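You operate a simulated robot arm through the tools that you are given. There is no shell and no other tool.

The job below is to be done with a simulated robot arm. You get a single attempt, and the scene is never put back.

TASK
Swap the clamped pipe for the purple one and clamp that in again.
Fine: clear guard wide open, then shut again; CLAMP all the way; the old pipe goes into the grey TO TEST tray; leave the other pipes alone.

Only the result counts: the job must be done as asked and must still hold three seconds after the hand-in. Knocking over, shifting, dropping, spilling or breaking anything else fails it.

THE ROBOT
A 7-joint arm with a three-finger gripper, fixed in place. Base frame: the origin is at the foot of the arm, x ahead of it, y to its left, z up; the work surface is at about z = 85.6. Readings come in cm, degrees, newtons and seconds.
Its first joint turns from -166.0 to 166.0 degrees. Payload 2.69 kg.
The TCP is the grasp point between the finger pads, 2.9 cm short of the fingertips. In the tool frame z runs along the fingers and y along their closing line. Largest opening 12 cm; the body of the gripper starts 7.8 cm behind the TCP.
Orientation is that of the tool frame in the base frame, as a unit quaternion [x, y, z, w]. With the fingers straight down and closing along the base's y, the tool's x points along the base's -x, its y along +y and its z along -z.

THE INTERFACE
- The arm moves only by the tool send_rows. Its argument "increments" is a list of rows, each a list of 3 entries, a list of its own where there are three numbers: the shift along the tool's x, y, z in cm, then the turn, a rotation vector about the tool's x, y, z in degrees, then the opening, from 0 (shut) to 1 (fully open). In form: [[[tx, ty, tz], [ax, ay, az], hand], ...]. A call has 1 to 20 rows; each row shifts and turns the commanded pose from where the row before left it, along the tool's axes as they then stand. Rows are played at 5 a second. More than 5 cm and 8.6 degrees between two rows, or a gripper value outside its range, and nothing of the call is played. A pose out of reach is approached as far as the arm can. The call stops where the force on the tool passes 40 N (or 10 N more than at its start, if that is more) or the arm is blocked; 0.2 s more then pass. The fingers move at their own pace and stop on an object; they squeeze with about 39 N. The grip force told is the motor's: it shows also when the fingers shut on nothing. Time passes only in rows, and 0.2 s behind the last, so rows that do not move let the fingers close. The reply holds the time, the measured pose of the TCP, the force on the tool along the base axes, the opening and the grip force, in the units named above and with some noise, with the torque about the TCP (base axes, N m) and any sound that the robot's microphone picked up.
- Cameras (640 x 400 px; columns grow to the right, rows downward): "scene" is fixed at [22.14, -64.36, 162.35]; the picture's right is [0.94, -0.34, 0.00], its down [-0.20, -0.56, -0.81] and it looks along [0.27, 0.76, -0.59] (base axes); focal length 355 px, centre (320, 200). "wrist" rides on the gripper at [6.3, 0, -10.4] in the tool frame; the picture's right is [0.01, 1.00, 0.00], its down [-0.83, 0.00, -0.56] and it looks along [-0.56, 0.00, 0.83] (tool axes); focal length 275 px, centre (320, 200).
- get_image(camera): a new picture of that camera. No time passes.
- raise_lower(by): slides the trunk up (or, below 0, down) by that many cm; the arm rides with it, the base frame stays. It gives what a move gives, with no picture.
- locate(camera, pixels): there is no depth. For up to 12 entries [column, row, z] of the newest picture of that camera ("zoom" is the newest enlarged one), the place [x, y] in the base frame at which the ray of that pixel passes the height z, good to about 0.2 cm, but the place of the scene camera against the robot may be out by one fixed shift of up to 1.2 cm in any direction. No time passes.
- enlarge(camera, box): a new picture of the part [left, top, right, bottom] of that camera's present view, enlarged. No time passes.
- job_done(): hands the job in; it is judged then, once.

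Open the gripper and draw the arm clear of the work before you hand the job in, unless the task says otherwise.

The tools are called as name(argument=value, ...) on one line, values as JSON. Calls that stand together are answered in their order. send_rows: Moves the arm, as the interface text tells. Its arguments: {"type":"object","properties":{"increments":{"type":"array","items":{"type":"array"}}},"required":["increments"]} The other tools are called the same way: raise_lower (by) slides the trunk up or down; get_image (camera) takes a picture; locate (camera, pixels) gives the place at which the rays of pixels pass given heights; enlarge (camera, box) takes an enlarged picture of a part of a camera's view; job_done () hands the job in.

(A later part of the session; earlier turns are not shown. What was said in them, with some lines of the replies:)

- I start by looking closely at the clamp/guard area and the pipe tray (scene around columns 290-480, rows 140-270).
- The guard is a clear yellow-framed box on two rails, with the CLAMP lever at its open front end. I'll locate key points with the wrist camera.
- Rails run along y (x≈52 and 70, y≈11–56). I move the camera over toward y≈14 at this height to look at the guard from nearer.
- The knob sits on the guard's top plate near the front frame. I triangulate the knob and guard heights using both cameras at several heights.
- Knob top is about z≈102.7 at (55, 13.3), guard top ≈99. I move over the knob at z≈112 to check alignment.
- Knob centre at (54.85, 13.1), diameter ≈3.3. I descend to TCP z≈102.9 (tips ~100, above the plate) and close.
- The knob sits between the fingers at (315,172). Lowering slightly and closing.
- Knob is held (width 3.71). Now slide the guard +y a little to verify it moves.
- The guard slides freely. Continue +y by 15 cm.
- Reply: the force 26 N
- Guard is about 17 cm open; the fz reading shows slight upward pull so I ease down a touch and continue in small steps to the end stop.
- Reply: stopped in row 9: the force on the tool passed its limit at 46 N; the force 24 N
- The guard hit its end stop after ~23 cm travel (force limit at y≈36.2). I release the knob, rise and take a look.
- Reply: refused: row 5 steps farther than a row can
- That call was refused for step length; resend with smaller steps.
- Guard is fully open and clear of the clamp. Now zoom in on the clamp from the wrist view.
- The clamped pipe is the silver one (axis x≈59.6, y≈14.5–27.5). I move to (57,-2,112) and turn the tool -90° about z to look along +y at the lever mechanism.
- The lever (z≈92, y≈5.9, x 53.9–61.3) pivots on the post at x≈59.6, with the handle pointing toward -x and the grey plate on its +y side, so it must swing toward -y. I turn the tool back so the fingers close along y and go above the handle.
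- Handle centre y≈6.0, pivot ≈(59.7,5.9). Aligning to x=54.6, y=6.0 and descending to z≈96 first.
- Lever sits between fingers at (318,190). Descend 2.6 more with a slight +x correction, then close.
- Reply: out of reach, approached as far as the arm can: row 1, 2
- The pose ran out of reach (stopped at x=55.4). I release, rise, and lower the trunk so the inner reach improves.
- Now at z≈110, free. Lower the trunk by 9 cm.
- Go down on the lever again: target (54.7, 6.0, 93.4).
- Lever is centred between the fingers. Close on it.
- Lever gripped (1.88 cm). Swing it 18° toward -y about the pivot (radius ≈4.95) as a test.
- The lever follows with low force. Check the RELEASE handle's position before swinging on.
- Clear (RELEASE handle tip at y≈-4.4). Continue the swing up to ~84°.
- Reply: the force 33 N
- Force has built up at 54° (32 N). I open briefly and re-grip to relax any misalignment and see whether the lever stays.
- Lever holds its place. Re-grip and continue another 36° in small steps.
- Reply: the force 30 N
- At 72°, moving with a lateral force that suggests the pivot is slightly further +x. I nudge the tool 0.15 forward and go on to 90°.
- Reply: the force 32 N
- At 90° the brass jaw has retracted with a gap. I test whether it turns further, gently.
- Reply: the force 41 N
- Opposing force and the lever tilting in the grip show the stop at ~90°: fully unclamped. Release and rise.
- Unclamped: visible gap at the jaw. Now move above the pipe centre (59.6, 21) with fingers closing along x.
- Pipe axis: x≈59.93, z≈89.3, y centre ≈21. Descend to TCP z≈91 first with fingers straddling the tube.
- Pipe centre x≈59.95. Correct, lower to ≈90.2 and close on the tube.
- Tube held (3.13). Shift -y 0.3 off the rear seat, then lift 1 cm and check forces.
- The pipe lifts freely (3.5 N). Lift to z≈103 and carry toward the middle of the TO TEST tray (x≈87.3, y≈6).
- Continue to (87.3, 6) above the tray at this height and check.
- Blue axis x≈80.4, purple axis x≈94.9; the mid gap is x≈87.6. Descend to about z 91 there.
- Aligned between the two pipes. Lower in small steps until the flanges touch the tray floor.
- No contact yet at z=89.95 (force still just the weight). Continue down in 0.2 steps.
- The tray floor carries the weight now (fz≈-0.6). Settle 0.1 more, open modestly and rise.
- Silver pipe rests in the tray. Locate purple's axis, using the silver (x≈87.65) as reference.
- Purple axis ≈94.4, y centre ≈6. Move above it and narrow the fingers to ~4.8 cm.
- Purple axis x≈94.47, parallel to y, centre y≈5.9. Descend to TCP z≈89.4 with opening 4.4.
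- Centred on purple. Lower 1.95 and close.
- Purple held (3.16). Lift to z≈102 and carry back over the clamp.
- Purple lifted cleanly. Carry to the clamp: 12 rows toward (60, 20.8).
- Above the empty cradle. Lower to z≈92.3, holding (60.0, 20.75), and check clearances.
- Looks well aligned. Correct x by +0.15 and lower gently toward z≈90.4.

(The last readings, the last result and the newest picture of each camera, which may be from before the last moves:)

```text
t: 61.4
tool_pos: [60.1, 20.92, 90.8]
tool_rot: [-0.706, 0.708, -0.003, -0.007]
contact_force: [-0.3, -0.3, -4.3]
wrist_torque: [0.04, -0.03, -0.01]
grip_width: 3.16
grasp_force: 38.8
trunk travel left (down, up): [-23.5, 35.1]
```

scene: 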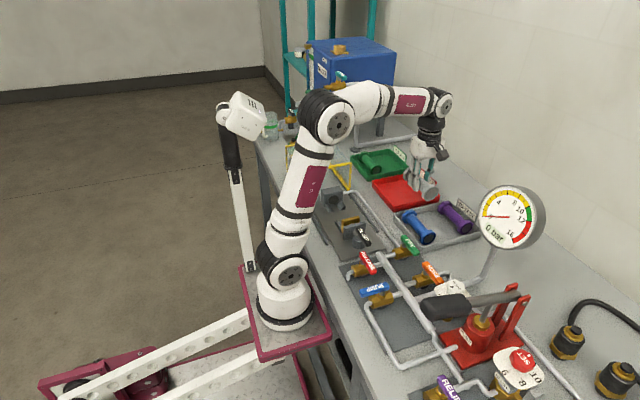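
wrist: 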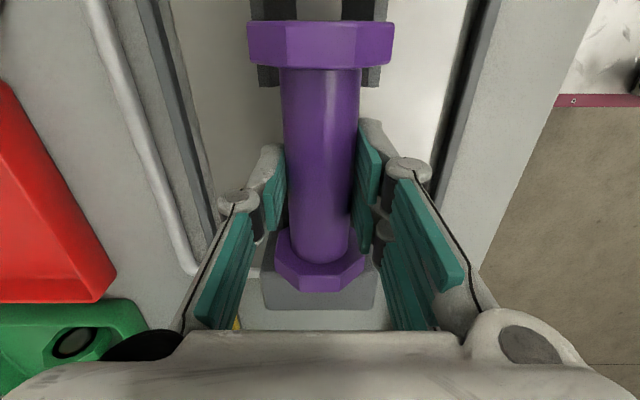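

send_rows(increments=[[[0.05, 0.1, 0.2], [0, 0, 0], 0.2], [[0, 0, 0.2], [0, 0, 0], 0.2], [[0, 0, 0], [0, 0, 0], 0.2]])

get_image(camera="wrist")

enlarge(camera="scene", box=[310, 170, 390, 250])

```text
t: 62.2
tool_pos: [60.06, 20.76, 90.34]
tool_rot: [-0.706, 0.708, -0.004, -0.006]
contact_force: [-0.2, -0.2, -5.6]
wrist_torque: [0.03, -0.01, 0.0]
grip_width: 3.16
grasp_force: 39.1
trunk travel left (down, up): [-23.5, 35.1]
```

```text
taken
```

wrist: 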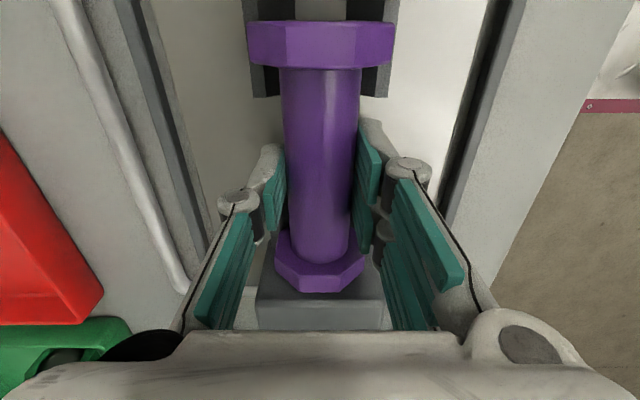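

```text
5.00 times, centred on (350, 210) of scene
```

zoom: 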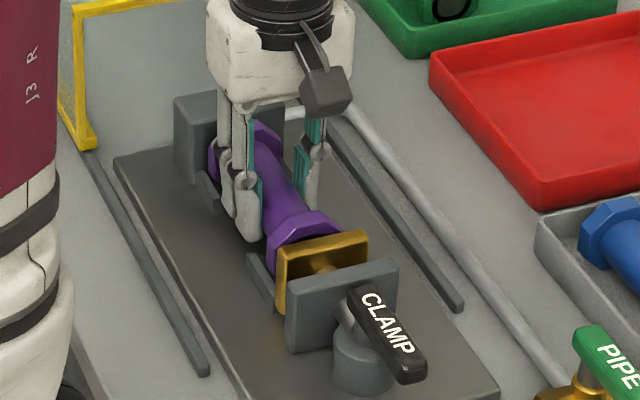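

Nearly seated; still carrying the weight. Lower another 0.2 in small steps.

send_rows(increments=[[[0, 0, 0.1], [0, 0, 0], 0.2], [[0, 0, 0.1], [0, 0, 0], 0.2], [[0, 0, 0], [0, 0, 0], 0.2]])

```text
t: 63.0
tool_pos: [60.13, 20.59, 90.18]
tool_rot: [-0.706, 0.708, -0.004, -0.006]
contact_force: [0.4, 0.5, -4.1]
wrist_torque: [-0.02, -0.03, -0.01]
grip_width: 3.14
grasp_force: 38.4
trunk travel left (down, up): [-23.5, 35.1]
```

send_rows(increments=[[[0, 0.08, 0.12], [0, 0, 0], 0.2], [[0, 0, 0.12], [0, 0, 0], 0.2], [[0, 0, 0], [0, 0, 0], 0.2]])

```text
t: 63.8
tool_pos: [59.95, 20.78, 90.1]
tool_rot: [-0.707, 0.708, -0.003, -0.004]
contact_force: [1.7, -5.3, 27.3]
wrist_torque: [-0.08, -0.07, 0.17]
grip_width: 3.18
grasp_force: 39.3
trunk travel left (down, up): [-23.5, 35.1]
```

Seated (fz 27 N). Ease up 0.08, open to ~5.5 cm and rise.

send_rows(increments=[[[0, 0, -0.1], [0, 0, 0], 0.2], [[0, 0, 0], [0, 0, 0], 0.3], [[0, 0, 0], [0, 0, 0], 0.45], [[0, 0, 0], [0, 0, 0], 0.45]])

get_image(camera="wrist")

enlarge(camera="scene", box=[310, 170, 390, 250])

```text
t: 64.8
tool_pos: [59.9, 20.65, 90.06]
tool_rot: [-0.706, 0.708, -0.004, -0.007]
contact_force: [0.4, 0.5, 0.9]
wrist_torque: [0.02, 0.0, -0.01]
grip_width: 5.42
grasp_force: 0.0
trunk travel left (down, up): [-23.5, 35.1]
```

```text
taken
```

wrist: 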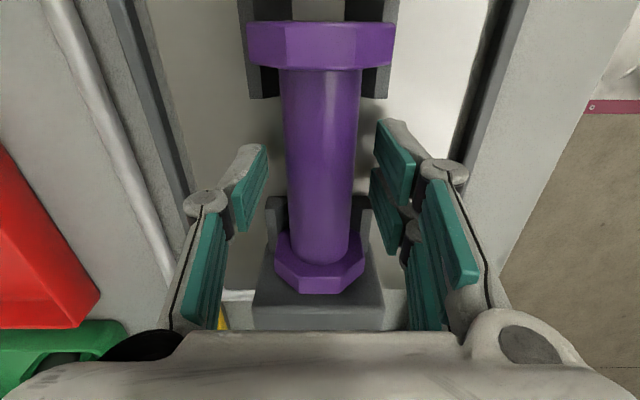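

```text
5.00 times, centred on (350, 210) of scene
```

zoom: 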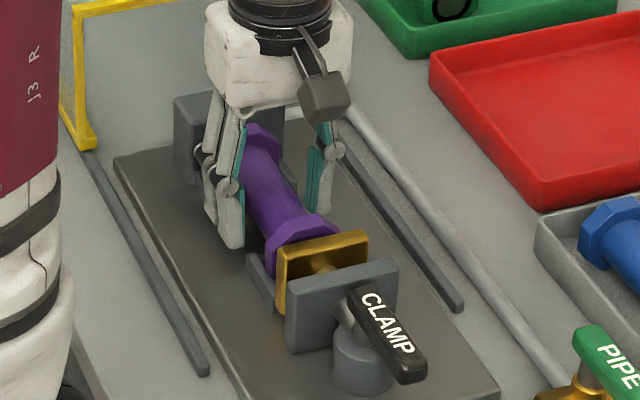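

Purple sits in the cradle like the old one did. Rise and move to above the lever handle (≈60, 1).

send_rows(increments=[[[0.01, 0, -1.5], [0, 0, 0], 0.45], [[0.03, 0, -3], [0, 0, 0], 0.45], [[0.05, 0, -4], [0, 0, 0], 0.45], [[0.05, 0, -4], [0, 0, 0], 0.45], [[4, 0, 0], [0, 0, 0], 0.3], [[4, 0, 0], [0, 0, 0], 0.3], [[4, 0, 0], [0, 0, 0], 0.3], [[4, 0, 0], [0, 0, 0], 0.3], [[3.7, 0, 0], [0, 0, 0], 0.3], [[0, 0, 0], [0, 0, 0], 0.3]])

get_image(camera="wrist")

enlarge(camera="scene", box=[310, 170, 390, 250])

```text
t: 67.0
tool_pos: [59.88, 1.14, 102.97]
tool_rot: [-0.706, 0.708, -0.004, -0.006]
contact_force: [-0.1, 0.1, -0.3]
wrist_torque: [0.01, -0.01, 0.03]
grip_width: 3.57
grasp_force: 0.1
trunk travel left (down, up): [-23.5, 35.1]
```

```text
taken
```

wrist: 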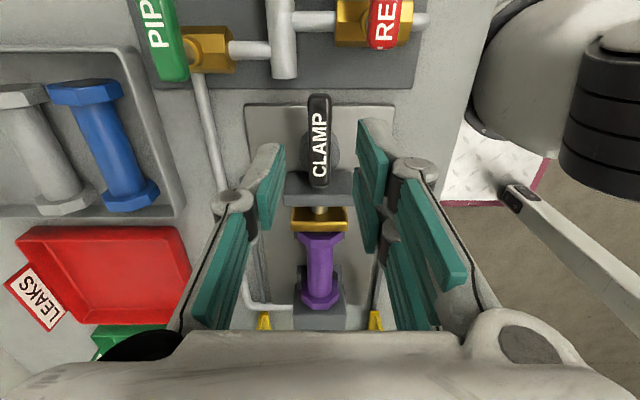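

```text
5.00 times, centred on (350, 210) of scene
```

zoom: 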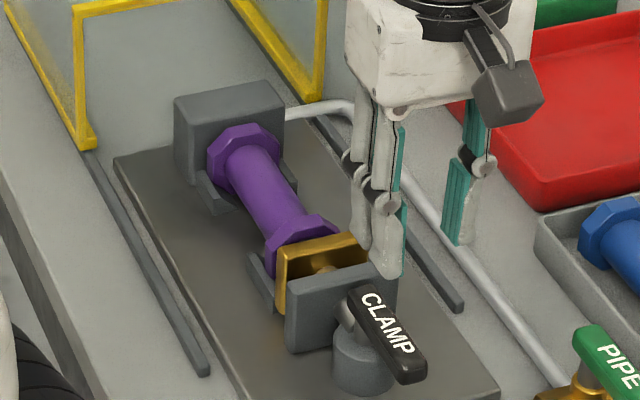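

locate(camera="wrist", pixels=[[319, 96, 92.5], [319, 185, 92.5], [308, 130, 92.5], [331, 130, 92.5], [308, 160, 92.5], [330, 160, 92.5], [321, 150, 90]])

```text
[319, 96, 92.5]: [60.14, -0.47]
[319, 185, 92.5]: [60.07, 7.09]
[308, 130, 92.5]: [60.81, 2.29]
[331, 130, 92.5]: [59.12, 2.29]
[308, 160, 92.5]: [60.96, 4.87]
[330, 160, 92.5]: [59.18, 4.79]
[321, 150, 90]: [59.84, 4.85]
```

Pivot refines to ≈(60.05, 6.0); lever line x≈60.03. Descend onto the handle at y≈0.9 and grip.

send_rows(increments=[[[0.04, -0.15, 3], [0, 0, 0], 0.25], [[0.04, 0, 3], [0, 0, 0], 0.25], [[0.03, 0, 2], [0, 0, 0], 0.25], [[0, 0, 1.5], [0, 0, 0], 0.25], [[0, 0, 0], [0, 0, 0], 0.25]])

get_image(camera="wrist")

```text
t: 68.2
tool_pos: [60.15, 0.76, 93.37]
tool_rot: [0.707, -0.707, 0.003, 0.005]
contact_force: [0.3, 0.0, 0.0]
wrist_torque: [-0.04, 0.0, 0.02]
grip_width: 3.01
grasp_force: 0.2
trunk travel left (down, up): [-23.5, 35.1]
```

```text
taken
```

wrist: 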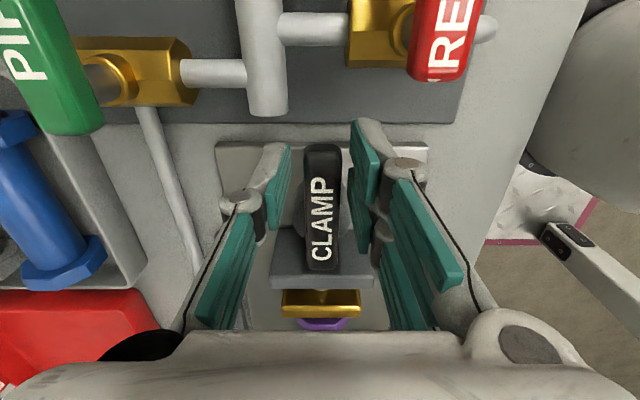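

Handle centred. Close and swing back +24° as a start.

send_rows(increments=[[[0, 0, 0], [0, 0, 0], 0.08], [[0, 0, 0], [0, 0, 0], 0.08], [[0, 0, 0], [0, 0, 0], 0.08], [[-0.028, 0.537, 0], [0, 0, 6], 0.08], [[-0.028, 0.537, 0], [0, 0, 6], 0.08], [[-0.028, 0.537, 0], [0, 0, 6], 0.08], [[-0.028, 0.537, 0], [0, 0, 6], 0.08], [[0, 0, 0], [0, 0, 0], 0.08]])

get_image(camera="wrist")

```text
t: 70.0
tool_pos: [57.95, 1.42, 93.36]
tool_rot: [-0.543, 0.84, -0.005, -0.006]
contact_force: [-16.6, -0.3, -0.8]
wrist_torque: [-0.61, 0.75, 0.76]
grip_width: 1.87
grasp_force: 43.9
trunk travel left (down, up): [-23.5, 35.1]
```

```text
taken
```

wrist: 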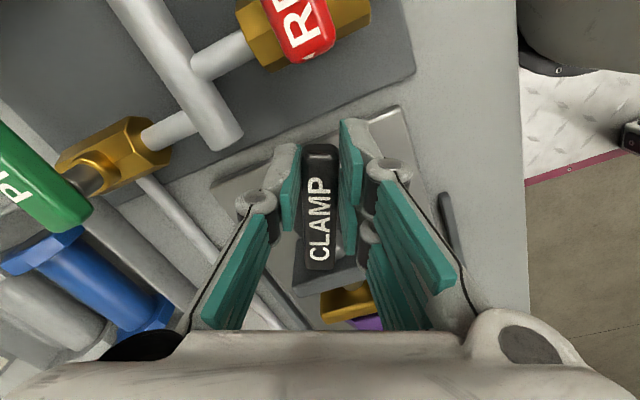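

Good tracking. Continue another 24°.

send_rows(increments=[[[0, 0.08, 0], [0, 0, 0], 0.08], [[-0.028, 0.537, 0], [0, 0, 6], 0.08], [[-0.028, 0.537, 0], [0, 0, 6], 0.08], [[-0.028, 0.537, 0], [0, 0, 6], 0.08], [[-0.028, 0.537, 0], [0, 0, 6], 0.08], [[0, 0, 0], [0, 0, 0], 0.08]])

enlarge(camera="scene", box=[310, 170, 390, 250])

get_image(camera="wrist")

```text
t: 71.4
tool_pos: [56.12, 2.54, 93.36]
tool_rot: [-0.355, 0.935, -0.006, -0.003]
contact_force: [-11.6, -16.8, 6.7]
wrist_torque: [-1.12, 1.08, -0.29]
grip_width: 1.85
grasp_force: 43.5
trunk travel left (down, up): [-23.5, 35.1]
```

```text
5.00 times, centred on (350, 210) of scene
```

zoom: 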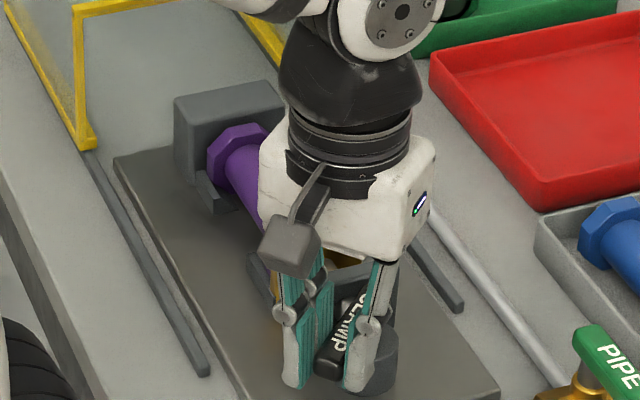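

```text
taken
```

wrist: 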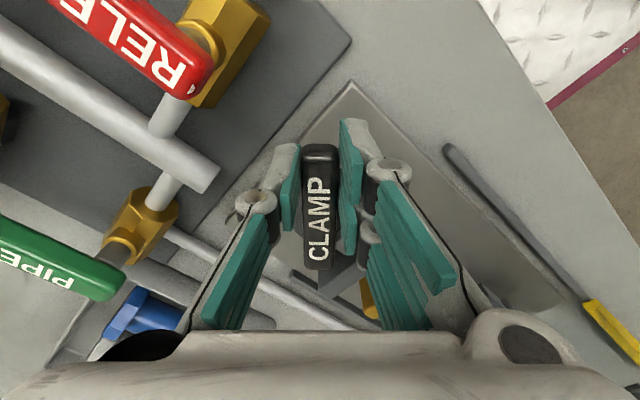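

Radial pull outward; nudge 0.1 outward and continue 24° more.

send_rows(increments=[[[0.1, 0, 0], [0, 0, 0], 0.08], [[-0.02, 0.537, 0], [0, 0, 6], 0.08], [[-0.02, 0.537, 0], [0, 0, 6], 0.08], [[-0.02, 0.537, 0], [0, 0, 6], 0.08], [[-0.02, 0.537, 0], [0, 0, 6], 0.08], [[0, 0, 0], [0, 0, 0], 0.08]])

get_image(camera="wrist")

```text
t: 72.8
tool_pos: [55.12, 4.34, 93.34]
tool_rot: [-0.155, 0.988, -0.007, -0.001]
contact_force: [10.0, 0.5, 11.4]
wrist_torque: [-0.12, 0.27, -0.13]
grip_width: 1.88
grasp_force: 43.2
trunk travel left (down, up): [-23.5, 35.1]
```

```text
taken
```

wrist: 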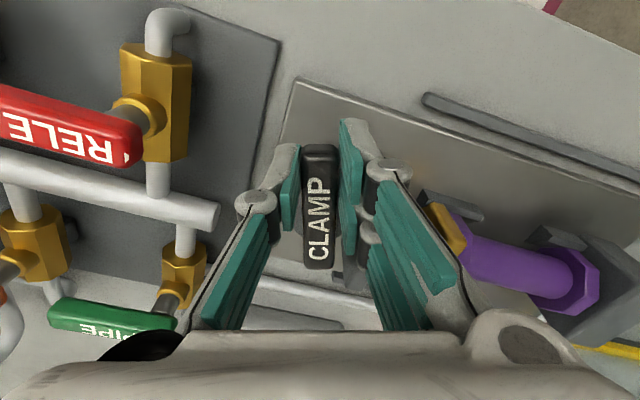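

18° short of the original position. Continue the final 18° in 4–5° steps.

send_rows(increments=[[[-0.018, 0.45, 0], [0, 0, 5], 0.08], [[-0.018, 0.45, 0], [0, 0, 5], 0.08], [[-0.018, 0.36, 0], [0, 0, 4], 0.08], [[-0.018, 0.36, 0], [0, 0, 4], 0.08], [[0, 0, 0], [0, 0, 0], 0.08]])

get_image(camera="wrist")

enlarge(camera="scene", box=[310, 170, 390, 250])

```text
t: 74.0
tool_pos: [54.79, 5.88, 93.4]
tool_rot: [0.002, 1.0, -0.005, 0.0]
contact_force: [15.0, -2.5, 27.7]
wrist_torque: [-0.02, -0.42, 0.18]
grip_width: 1.89
grasp_force: 44.2
trunk travel left (down, up): [-23.5, 35.1]
```

```text
taken
```

wrist: 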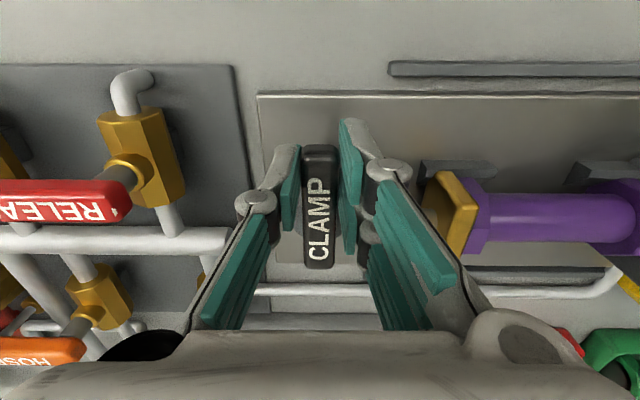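

```text
5.00 times, centred on (350, 210) of scene
```

zoom: 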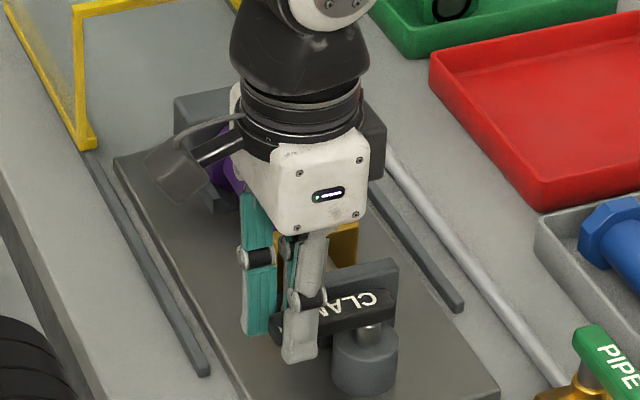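

Lever is back at its original angle. Relieve vertical load slightly and push ~5° further to confirm it's on the stop.

send_rows(increments=[[[-0.05, 0, -0.08], [0, 0, 0], 0.08], [[0, 0.2, 0], [0, 0, 2.5], 0.08], [[0, 0.2, 0], [0, 0, 2.5], 0.08], [[0, 0, 0], [0, 0, 0], 0.08]])

get_image(camera="wrist")

```text
t: 75.0
tool_pos: [54.78, 6.13, 93.38]
tool_rot: [0.045, 0.999, -0.008, -0.002]
contact_force: [20.4, -26.4, 11.0]
wrist_torque: [-0.53, -0.34, 1.43]
grip_width: 2.02
grasp_force: 44.9
trunk travel left (down, up): [-23.5, 35.1]
```

```text
taken
```

wrist: 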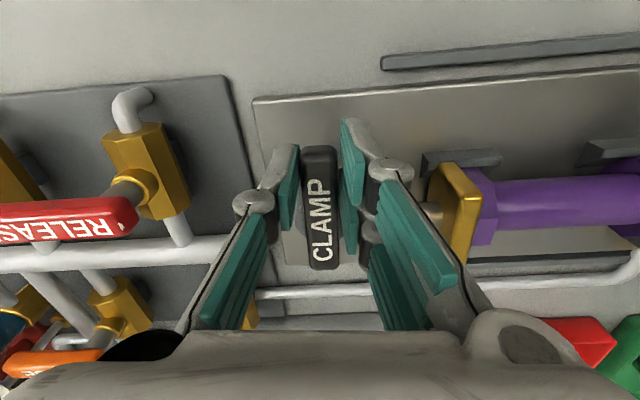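

Strong opposing force and the lever skewing in the grip confirm it is against the stop. Release and rise to inspect.

send_rows(increments=[[[0, 0, 0], [0, 0, 0], 0.25], [[0, -0.1, 0], [0, 0, -2.5], 0.25], [[0, -0.1, 0], [0, 0, -2.5], 0.25], [[0, 0, -2], [0, 0, 0], 0.25], [[0, 0, -3], [0, 0, 0], 0.25], [[0, 0, -4], [0, 0, 0], 0.25], [[0, 2, -4], [0, 0, 0], 0.6], [[0, 4, -2], [0, 0, 0], 0.6], [[0, 4, -2], [0, 0, 0], 0.6], [[0, 4, -2], [0, 0, 0], 0.6], [[0, 0, 0], [0, 0, 0], 0.6]])

get_image(camera="wrist")

enlarge(camera="scene", box=[290, 150, 390, 250])

```text
t: 77.4
tool_pos: [55.0, 20.1, 112.3]
tool_rot: [0.001, 1.0, -0.007, -0.001]
contact_force: [-0.1, 0.1, 0.4]
wrist_torque: [0.0, 0.0, 0.0]
grip_width: 7.2
grasp_force: 0.1
trunk travel left (down, up): [-23.5, 35.1]
```

```text
taken
```

wrist: 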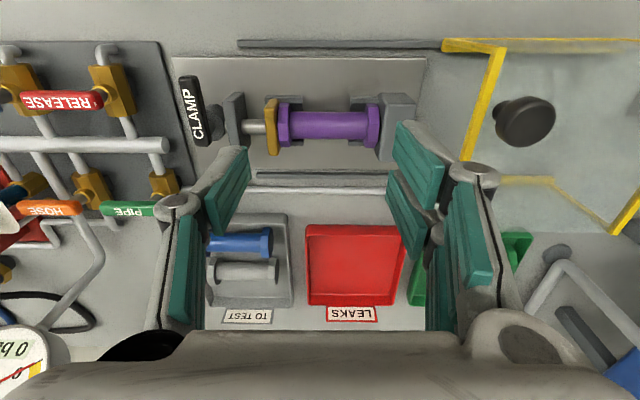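

```text
4.00 times, centred on (340, 200) of scene
```

zoom: 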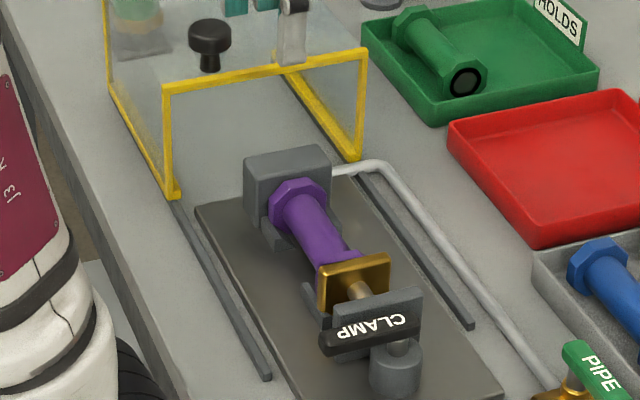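

enlarge(camera="wrist", box=[170, 60, 430, 200])

locate(camera="wrist", pixels=[[526, 122, 102], [526, 122, 102.7], [495, 100, 99]])

```text
2.46 times, centred on (300, 130) of wrist
```

zoom: 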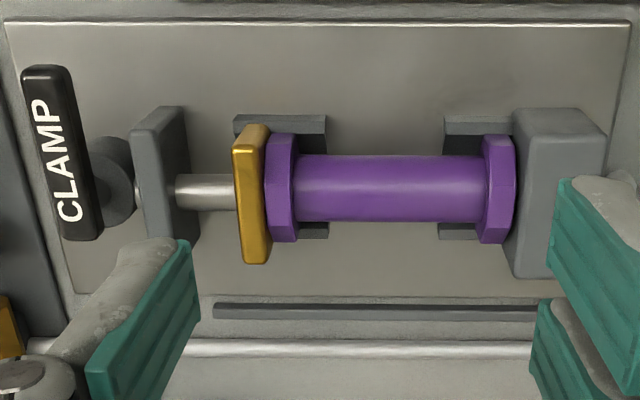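

```text
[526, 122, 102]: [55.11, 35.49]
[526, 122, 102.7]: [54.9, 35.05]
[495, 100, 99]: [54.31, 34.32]
```

Purple is clamped between the brass jaw and rear block, same as the old pipe was. Now go over the guard knob at about (54.9, 35.6).

send_rows(increments=[[[0, 4, 0], [0, 0, 0], 1], [[0, 4, 0], [0, 0, 0], 1], [[0, 4, 0], [0, 0, 0], 1], [[0, 3.5, 0], [0, 0, 0], 1], [[0, 0, 3], [0, 0, 0], 1], [[0, 0, 0], [0, 0, 0], 1]])

get_image(camera="wrist")

```text
t: 78.8
tool_pos: [54.97, 35.65, 108.91]
tool_rot: [0.001, 1.0, -0.006, -0.001]
contact_force: [0.1, 0.4, 0.2]
wrist_torque: [0.01, 0.02, 0.01]
grip_width: 11.99
grasp_force: 0.0
trunk travel left (down, up): [-23.5, 35.1]
```

```text
taken
```

wrist: 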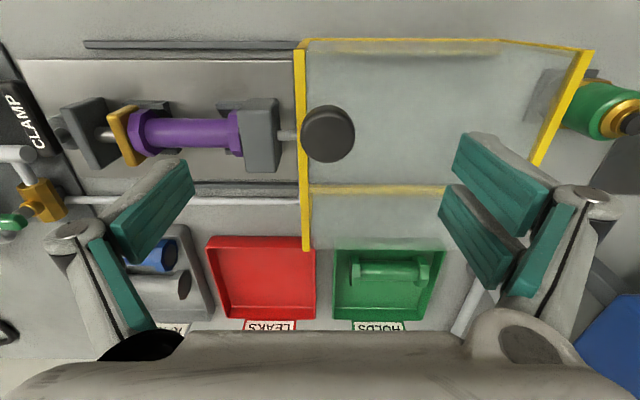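

locate(camera="wrist", pixels=[[328, 134, 102], [328, 134, 102.7], [302, 134, 102.5], [355, 134, 102.5]])

```text
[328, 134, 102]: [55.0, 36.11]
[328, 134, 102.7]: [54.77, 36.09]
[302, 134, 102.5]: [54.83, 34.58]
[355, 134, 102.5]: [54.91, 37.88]
```

Knob centre (54.87, 36.15). Align, descend to z≈102.9 and grip it.

send_rows(increments=[[[0.08, 0.45, 2], [0, 0, 0], 1], [[0, 0, 2], [0, 0, 0], 1], [[0, 0, 2], [0, 0, 0], 1], [[0, 0, 0], [0, 0, 0], 1], [[0, 0, 0], [0, 0, 0], 0.2], [[0, 0, 0], [0, 0, 0], 0.2], [[0, 0, 0], [0, 0, 0], 0.2], [[0, 0, 0], [0, 0, 0], 0.2]])

get_image(camera="wrist")

```text
t: 80.6
tool_pos: [54.76, 36.07, 102.96]
tool_rot: [0.0, 1.0, -0.007, -0.001]
contact_force: [-0.1, 0.9, 5.1]
wrist_torque: [0.0, -0.16, -0.02]
grip_width: 3.73
grasp_force: 44.9
trunk travel left (down, up): [-23.5, 35.1]
```

```text
taken
```

wrist: 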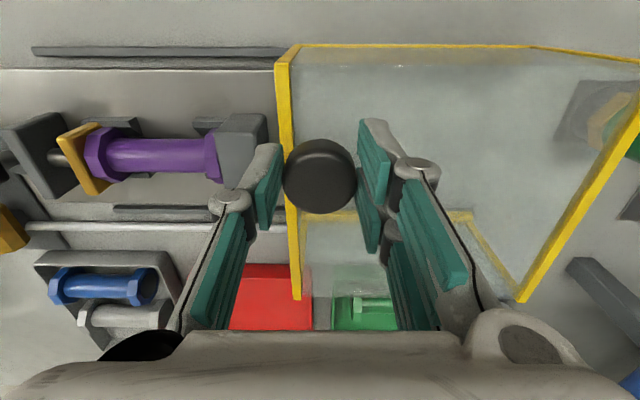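

Guard knob gripped. Slide it closed -y, compensating the slight tool tilt.

send_rows(increments=[[[0, -1, 0.014], [0, 0, 0], 0.2], [[0, -1.5, 0.021], [0, 0, 0], 0.2], [[0, -1.5, 0.021], [0, 0, 0], 0.2], [[0, -1.5, 0.021], [0, 0, 0], 0.2], [[0, -1.5, 0.021], [0, 0, 0], 0.2], [[0, -1.5, 0.021], [0, 0, 0], 0.2], [[0, -1.5, 0.021], [0, 0, 0], 0.2], [[0, 0, 0], [0, 0, 0], 0.2]])

get_image(camera="scene")

```text
t: 82.4
tool_pos: [54.91, 26.12, 103.08]
tool_rot: [0.001, 1.0, -0.007, -0.001]
contact_force: [4.8, 0.4, -5.3]
wrist_torque: [0.02, -0.44, -0.13]
grip_width: 3.74
grasp_force: 45.3
trunk travel left (down, up): [-23.5, 35.1]
```

```text
taken
```

scene: 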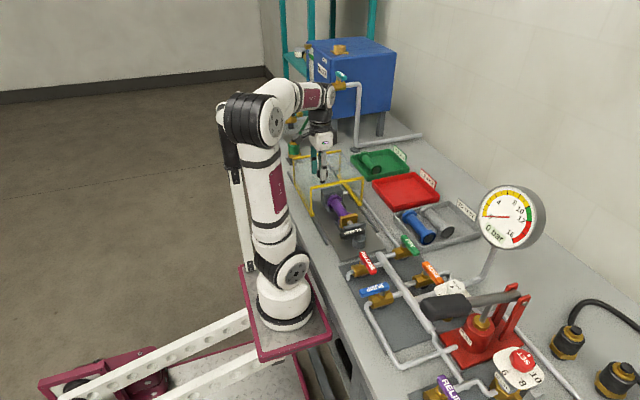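

Moving smoothly. Continue ~10 cm further.

send_rows(increments=[[[0, -1.5, 0.025], [0, 0, 0], 0.2], [[0, -1.5, 0.025], [0, 0, 0], 0.2], [[0, -1.5, 0.025], [0, 0, 0], 0.2], [[0, -1.5, 0.025], [0, 0, 0], 0.2], [[0, -1.5, 0.025], [0, 0, 0], 0.2], [[0, -1.5, 0.025], [0, 0, 0], 0.2], [[0, -1.5, 0.025], [0, 0, 0], 0.2], [[0, 0, 0], [0, 0, 0], 0.2]])

get_image(camera="wrist")

```text
t: 84.2
tool_pos: [54.75, 15.8, 102.91]
tool_rot: [0.0, 1.0, -0.006, -0.001]
contact_force: [2.6, 0.4, 9.7]
wrist_torque: [-0.01, 0.27, -0.07]
grip_width: 3.72
grasp_force: 45.4
trunk travel left (down, up): [-23.5, 35.1]
```

```text
taken
```

wrist: 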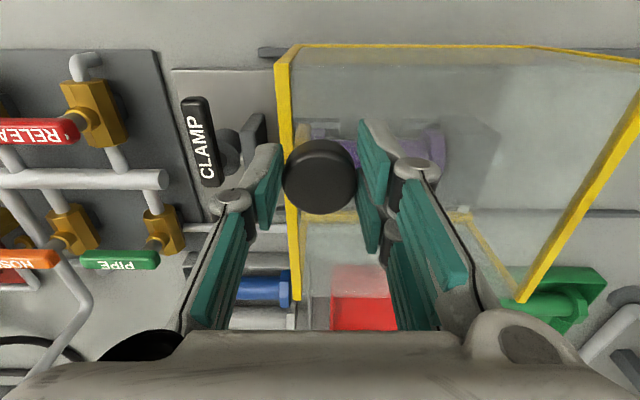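

About 2.6 cm left. Finish in small steps until the stop.

send_rows(increments=[[[0, -0.7, 0.01], [0, 0, 0], 0.2], [[0, -0.7, 0.01], [0, 0, 0], 0.2], [[0, -0.6, 0.01], [0, 0, 0], 0.2], [[0, -0.4, 0], [0, 0, 0], 0.2], [[0, -0.4, 0], [0, 0, 0], 0.2], [[0, -0.3, 0], [0, 0, 0], 0.2], [[0, 0, 0], [0, 0, 0], 0.2]])

get_image(camera="wrist")

get_image(camera="scene")

```text
t: 85.7
tool_pos: [54.91, 13.08, 102.92]
tool_rot: [-0.001, 1.0, -0.001, -0.001]
contact_force: [0.5, 16.7, -6.9]
wrist_torque: [0.6, 0.19, -0.03]
grip_width: 3.71
grasp_force: 44.9
trunk travel left (down, up): [-23.5, 35.1]
stopped in row 7: the force on the tool passed its limit at 42 N (the readings are from after the stop); the commanded pose is now the measured one
```

```text
taken
```

wrist: 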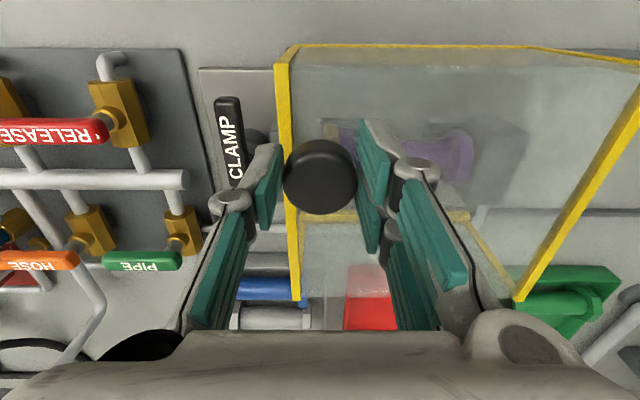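

```text
taken
```

scene: 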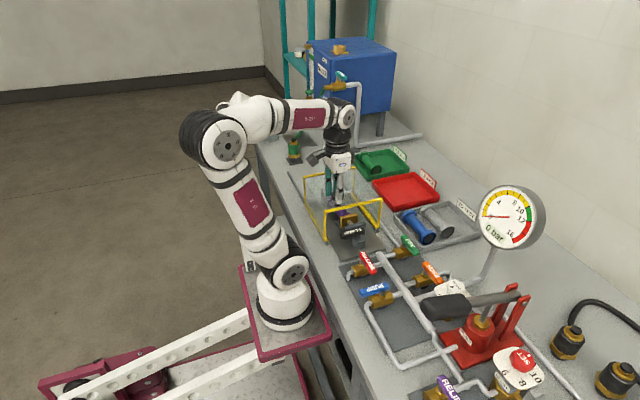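

Guard hit its closed stop at y≈13.1, its original place. Release and draw the arm up and clear.

send_rows(increments=[[[0, 0, 0], [0, 0, 0], 0.6], [[0, 0, 0], [0, 0, 0], 0.6], [[0, 0, 0], [0, 0, 0], 0.6], [[0, 0, -3], [0, 0, 0], 0.6], [[0, 0, -4], [0, 0, 0], 1], [[0, 0, -4], [0, 0, 0], 1], [[0, 0, -4], [0, 0, 0], 1], [[1.5, -4, 0], [0, 0, 0], 1], [[1.5, -4, 0], [0, 0, 0], 1], [[0, 0, 0], [0, 0, 0], 1]])

get_image(camera="wrist")

get_image(camera="scene")

enlarge(camera="scene", box=[290, 150, 390, 250])

enlarge(camera="scene", box=[380, 160, 480, 260])

```text
t: 87.9
tool_pos: [51.9, 5.14, 117.94]
tool_rot: [0.0, 1.0, -0.003, 0.0]
contact_force: [0.3, -0.4, 0.3]
wrist_torque: [0.01, 0.01, 0.0]
grip_width: 11.98
grasp_force: 0.1
trunk travel left (down, up): [-23.5, 35.1]
```

```text
taken
```

wrist: 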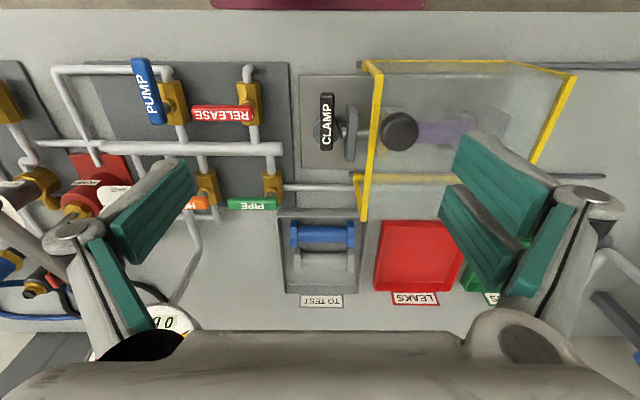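

```text
taken
```

scene: 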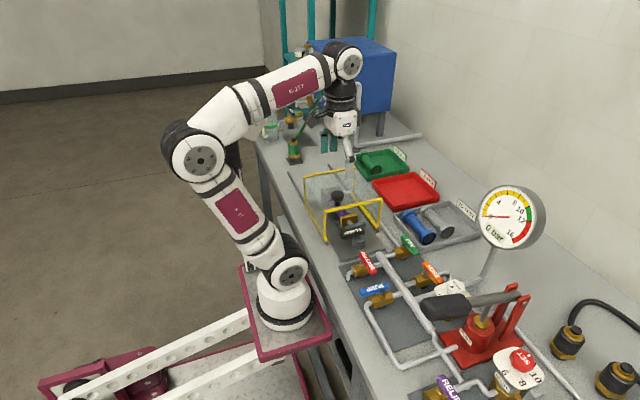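

```text
4.00 times, centred on (340, 200) of scene
```

zoom: 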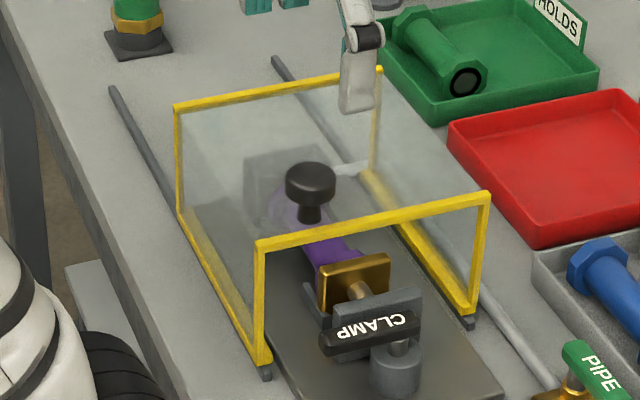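

```text
4.00 times, centred on (430, 210) of scene
```

zoom: 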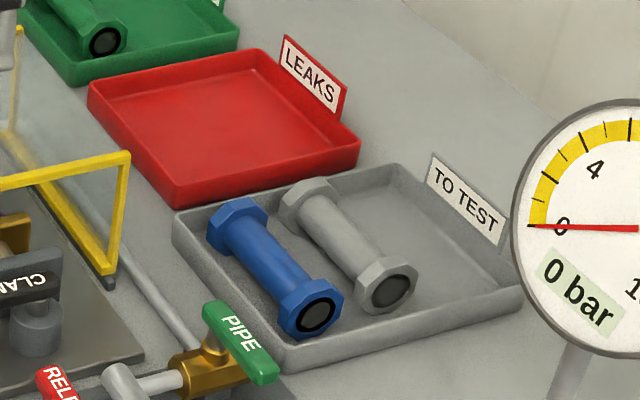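

Guard is shut as at the start, the CLAMP lever is back on its stop with purple held, and the silver pipe lies in TO TEST beside the undisturbed blue one. The gripper is open and clear, so I hand in.

job_done()

```text
The job is handed in.
```

The purple pipe is now clamped in place of the old one, and I've handed the job in. I had no verdict back when I wrote this.

- **Guard:** I slid it open to its end stop, then back until it hit its closed stop. In the last pictures it sits where it was at the start.
- **Clamp:** the CLAMP lever is all the way round against its stop. Before I closed the guard, the purple pipe sat tight between the brass jaw and the rear block, as the old one did.
- **Old pipe:** the silver pipe is lying in the grey TO TEST tray, next to the blue one.
- **Everything else:** the blue pipe, the green pipe and the valve handles look unmoved in the final pictures.

I lowered the trunk 9 cm to reach the clamp lever and left it there. The gripper is open and clear of the work.
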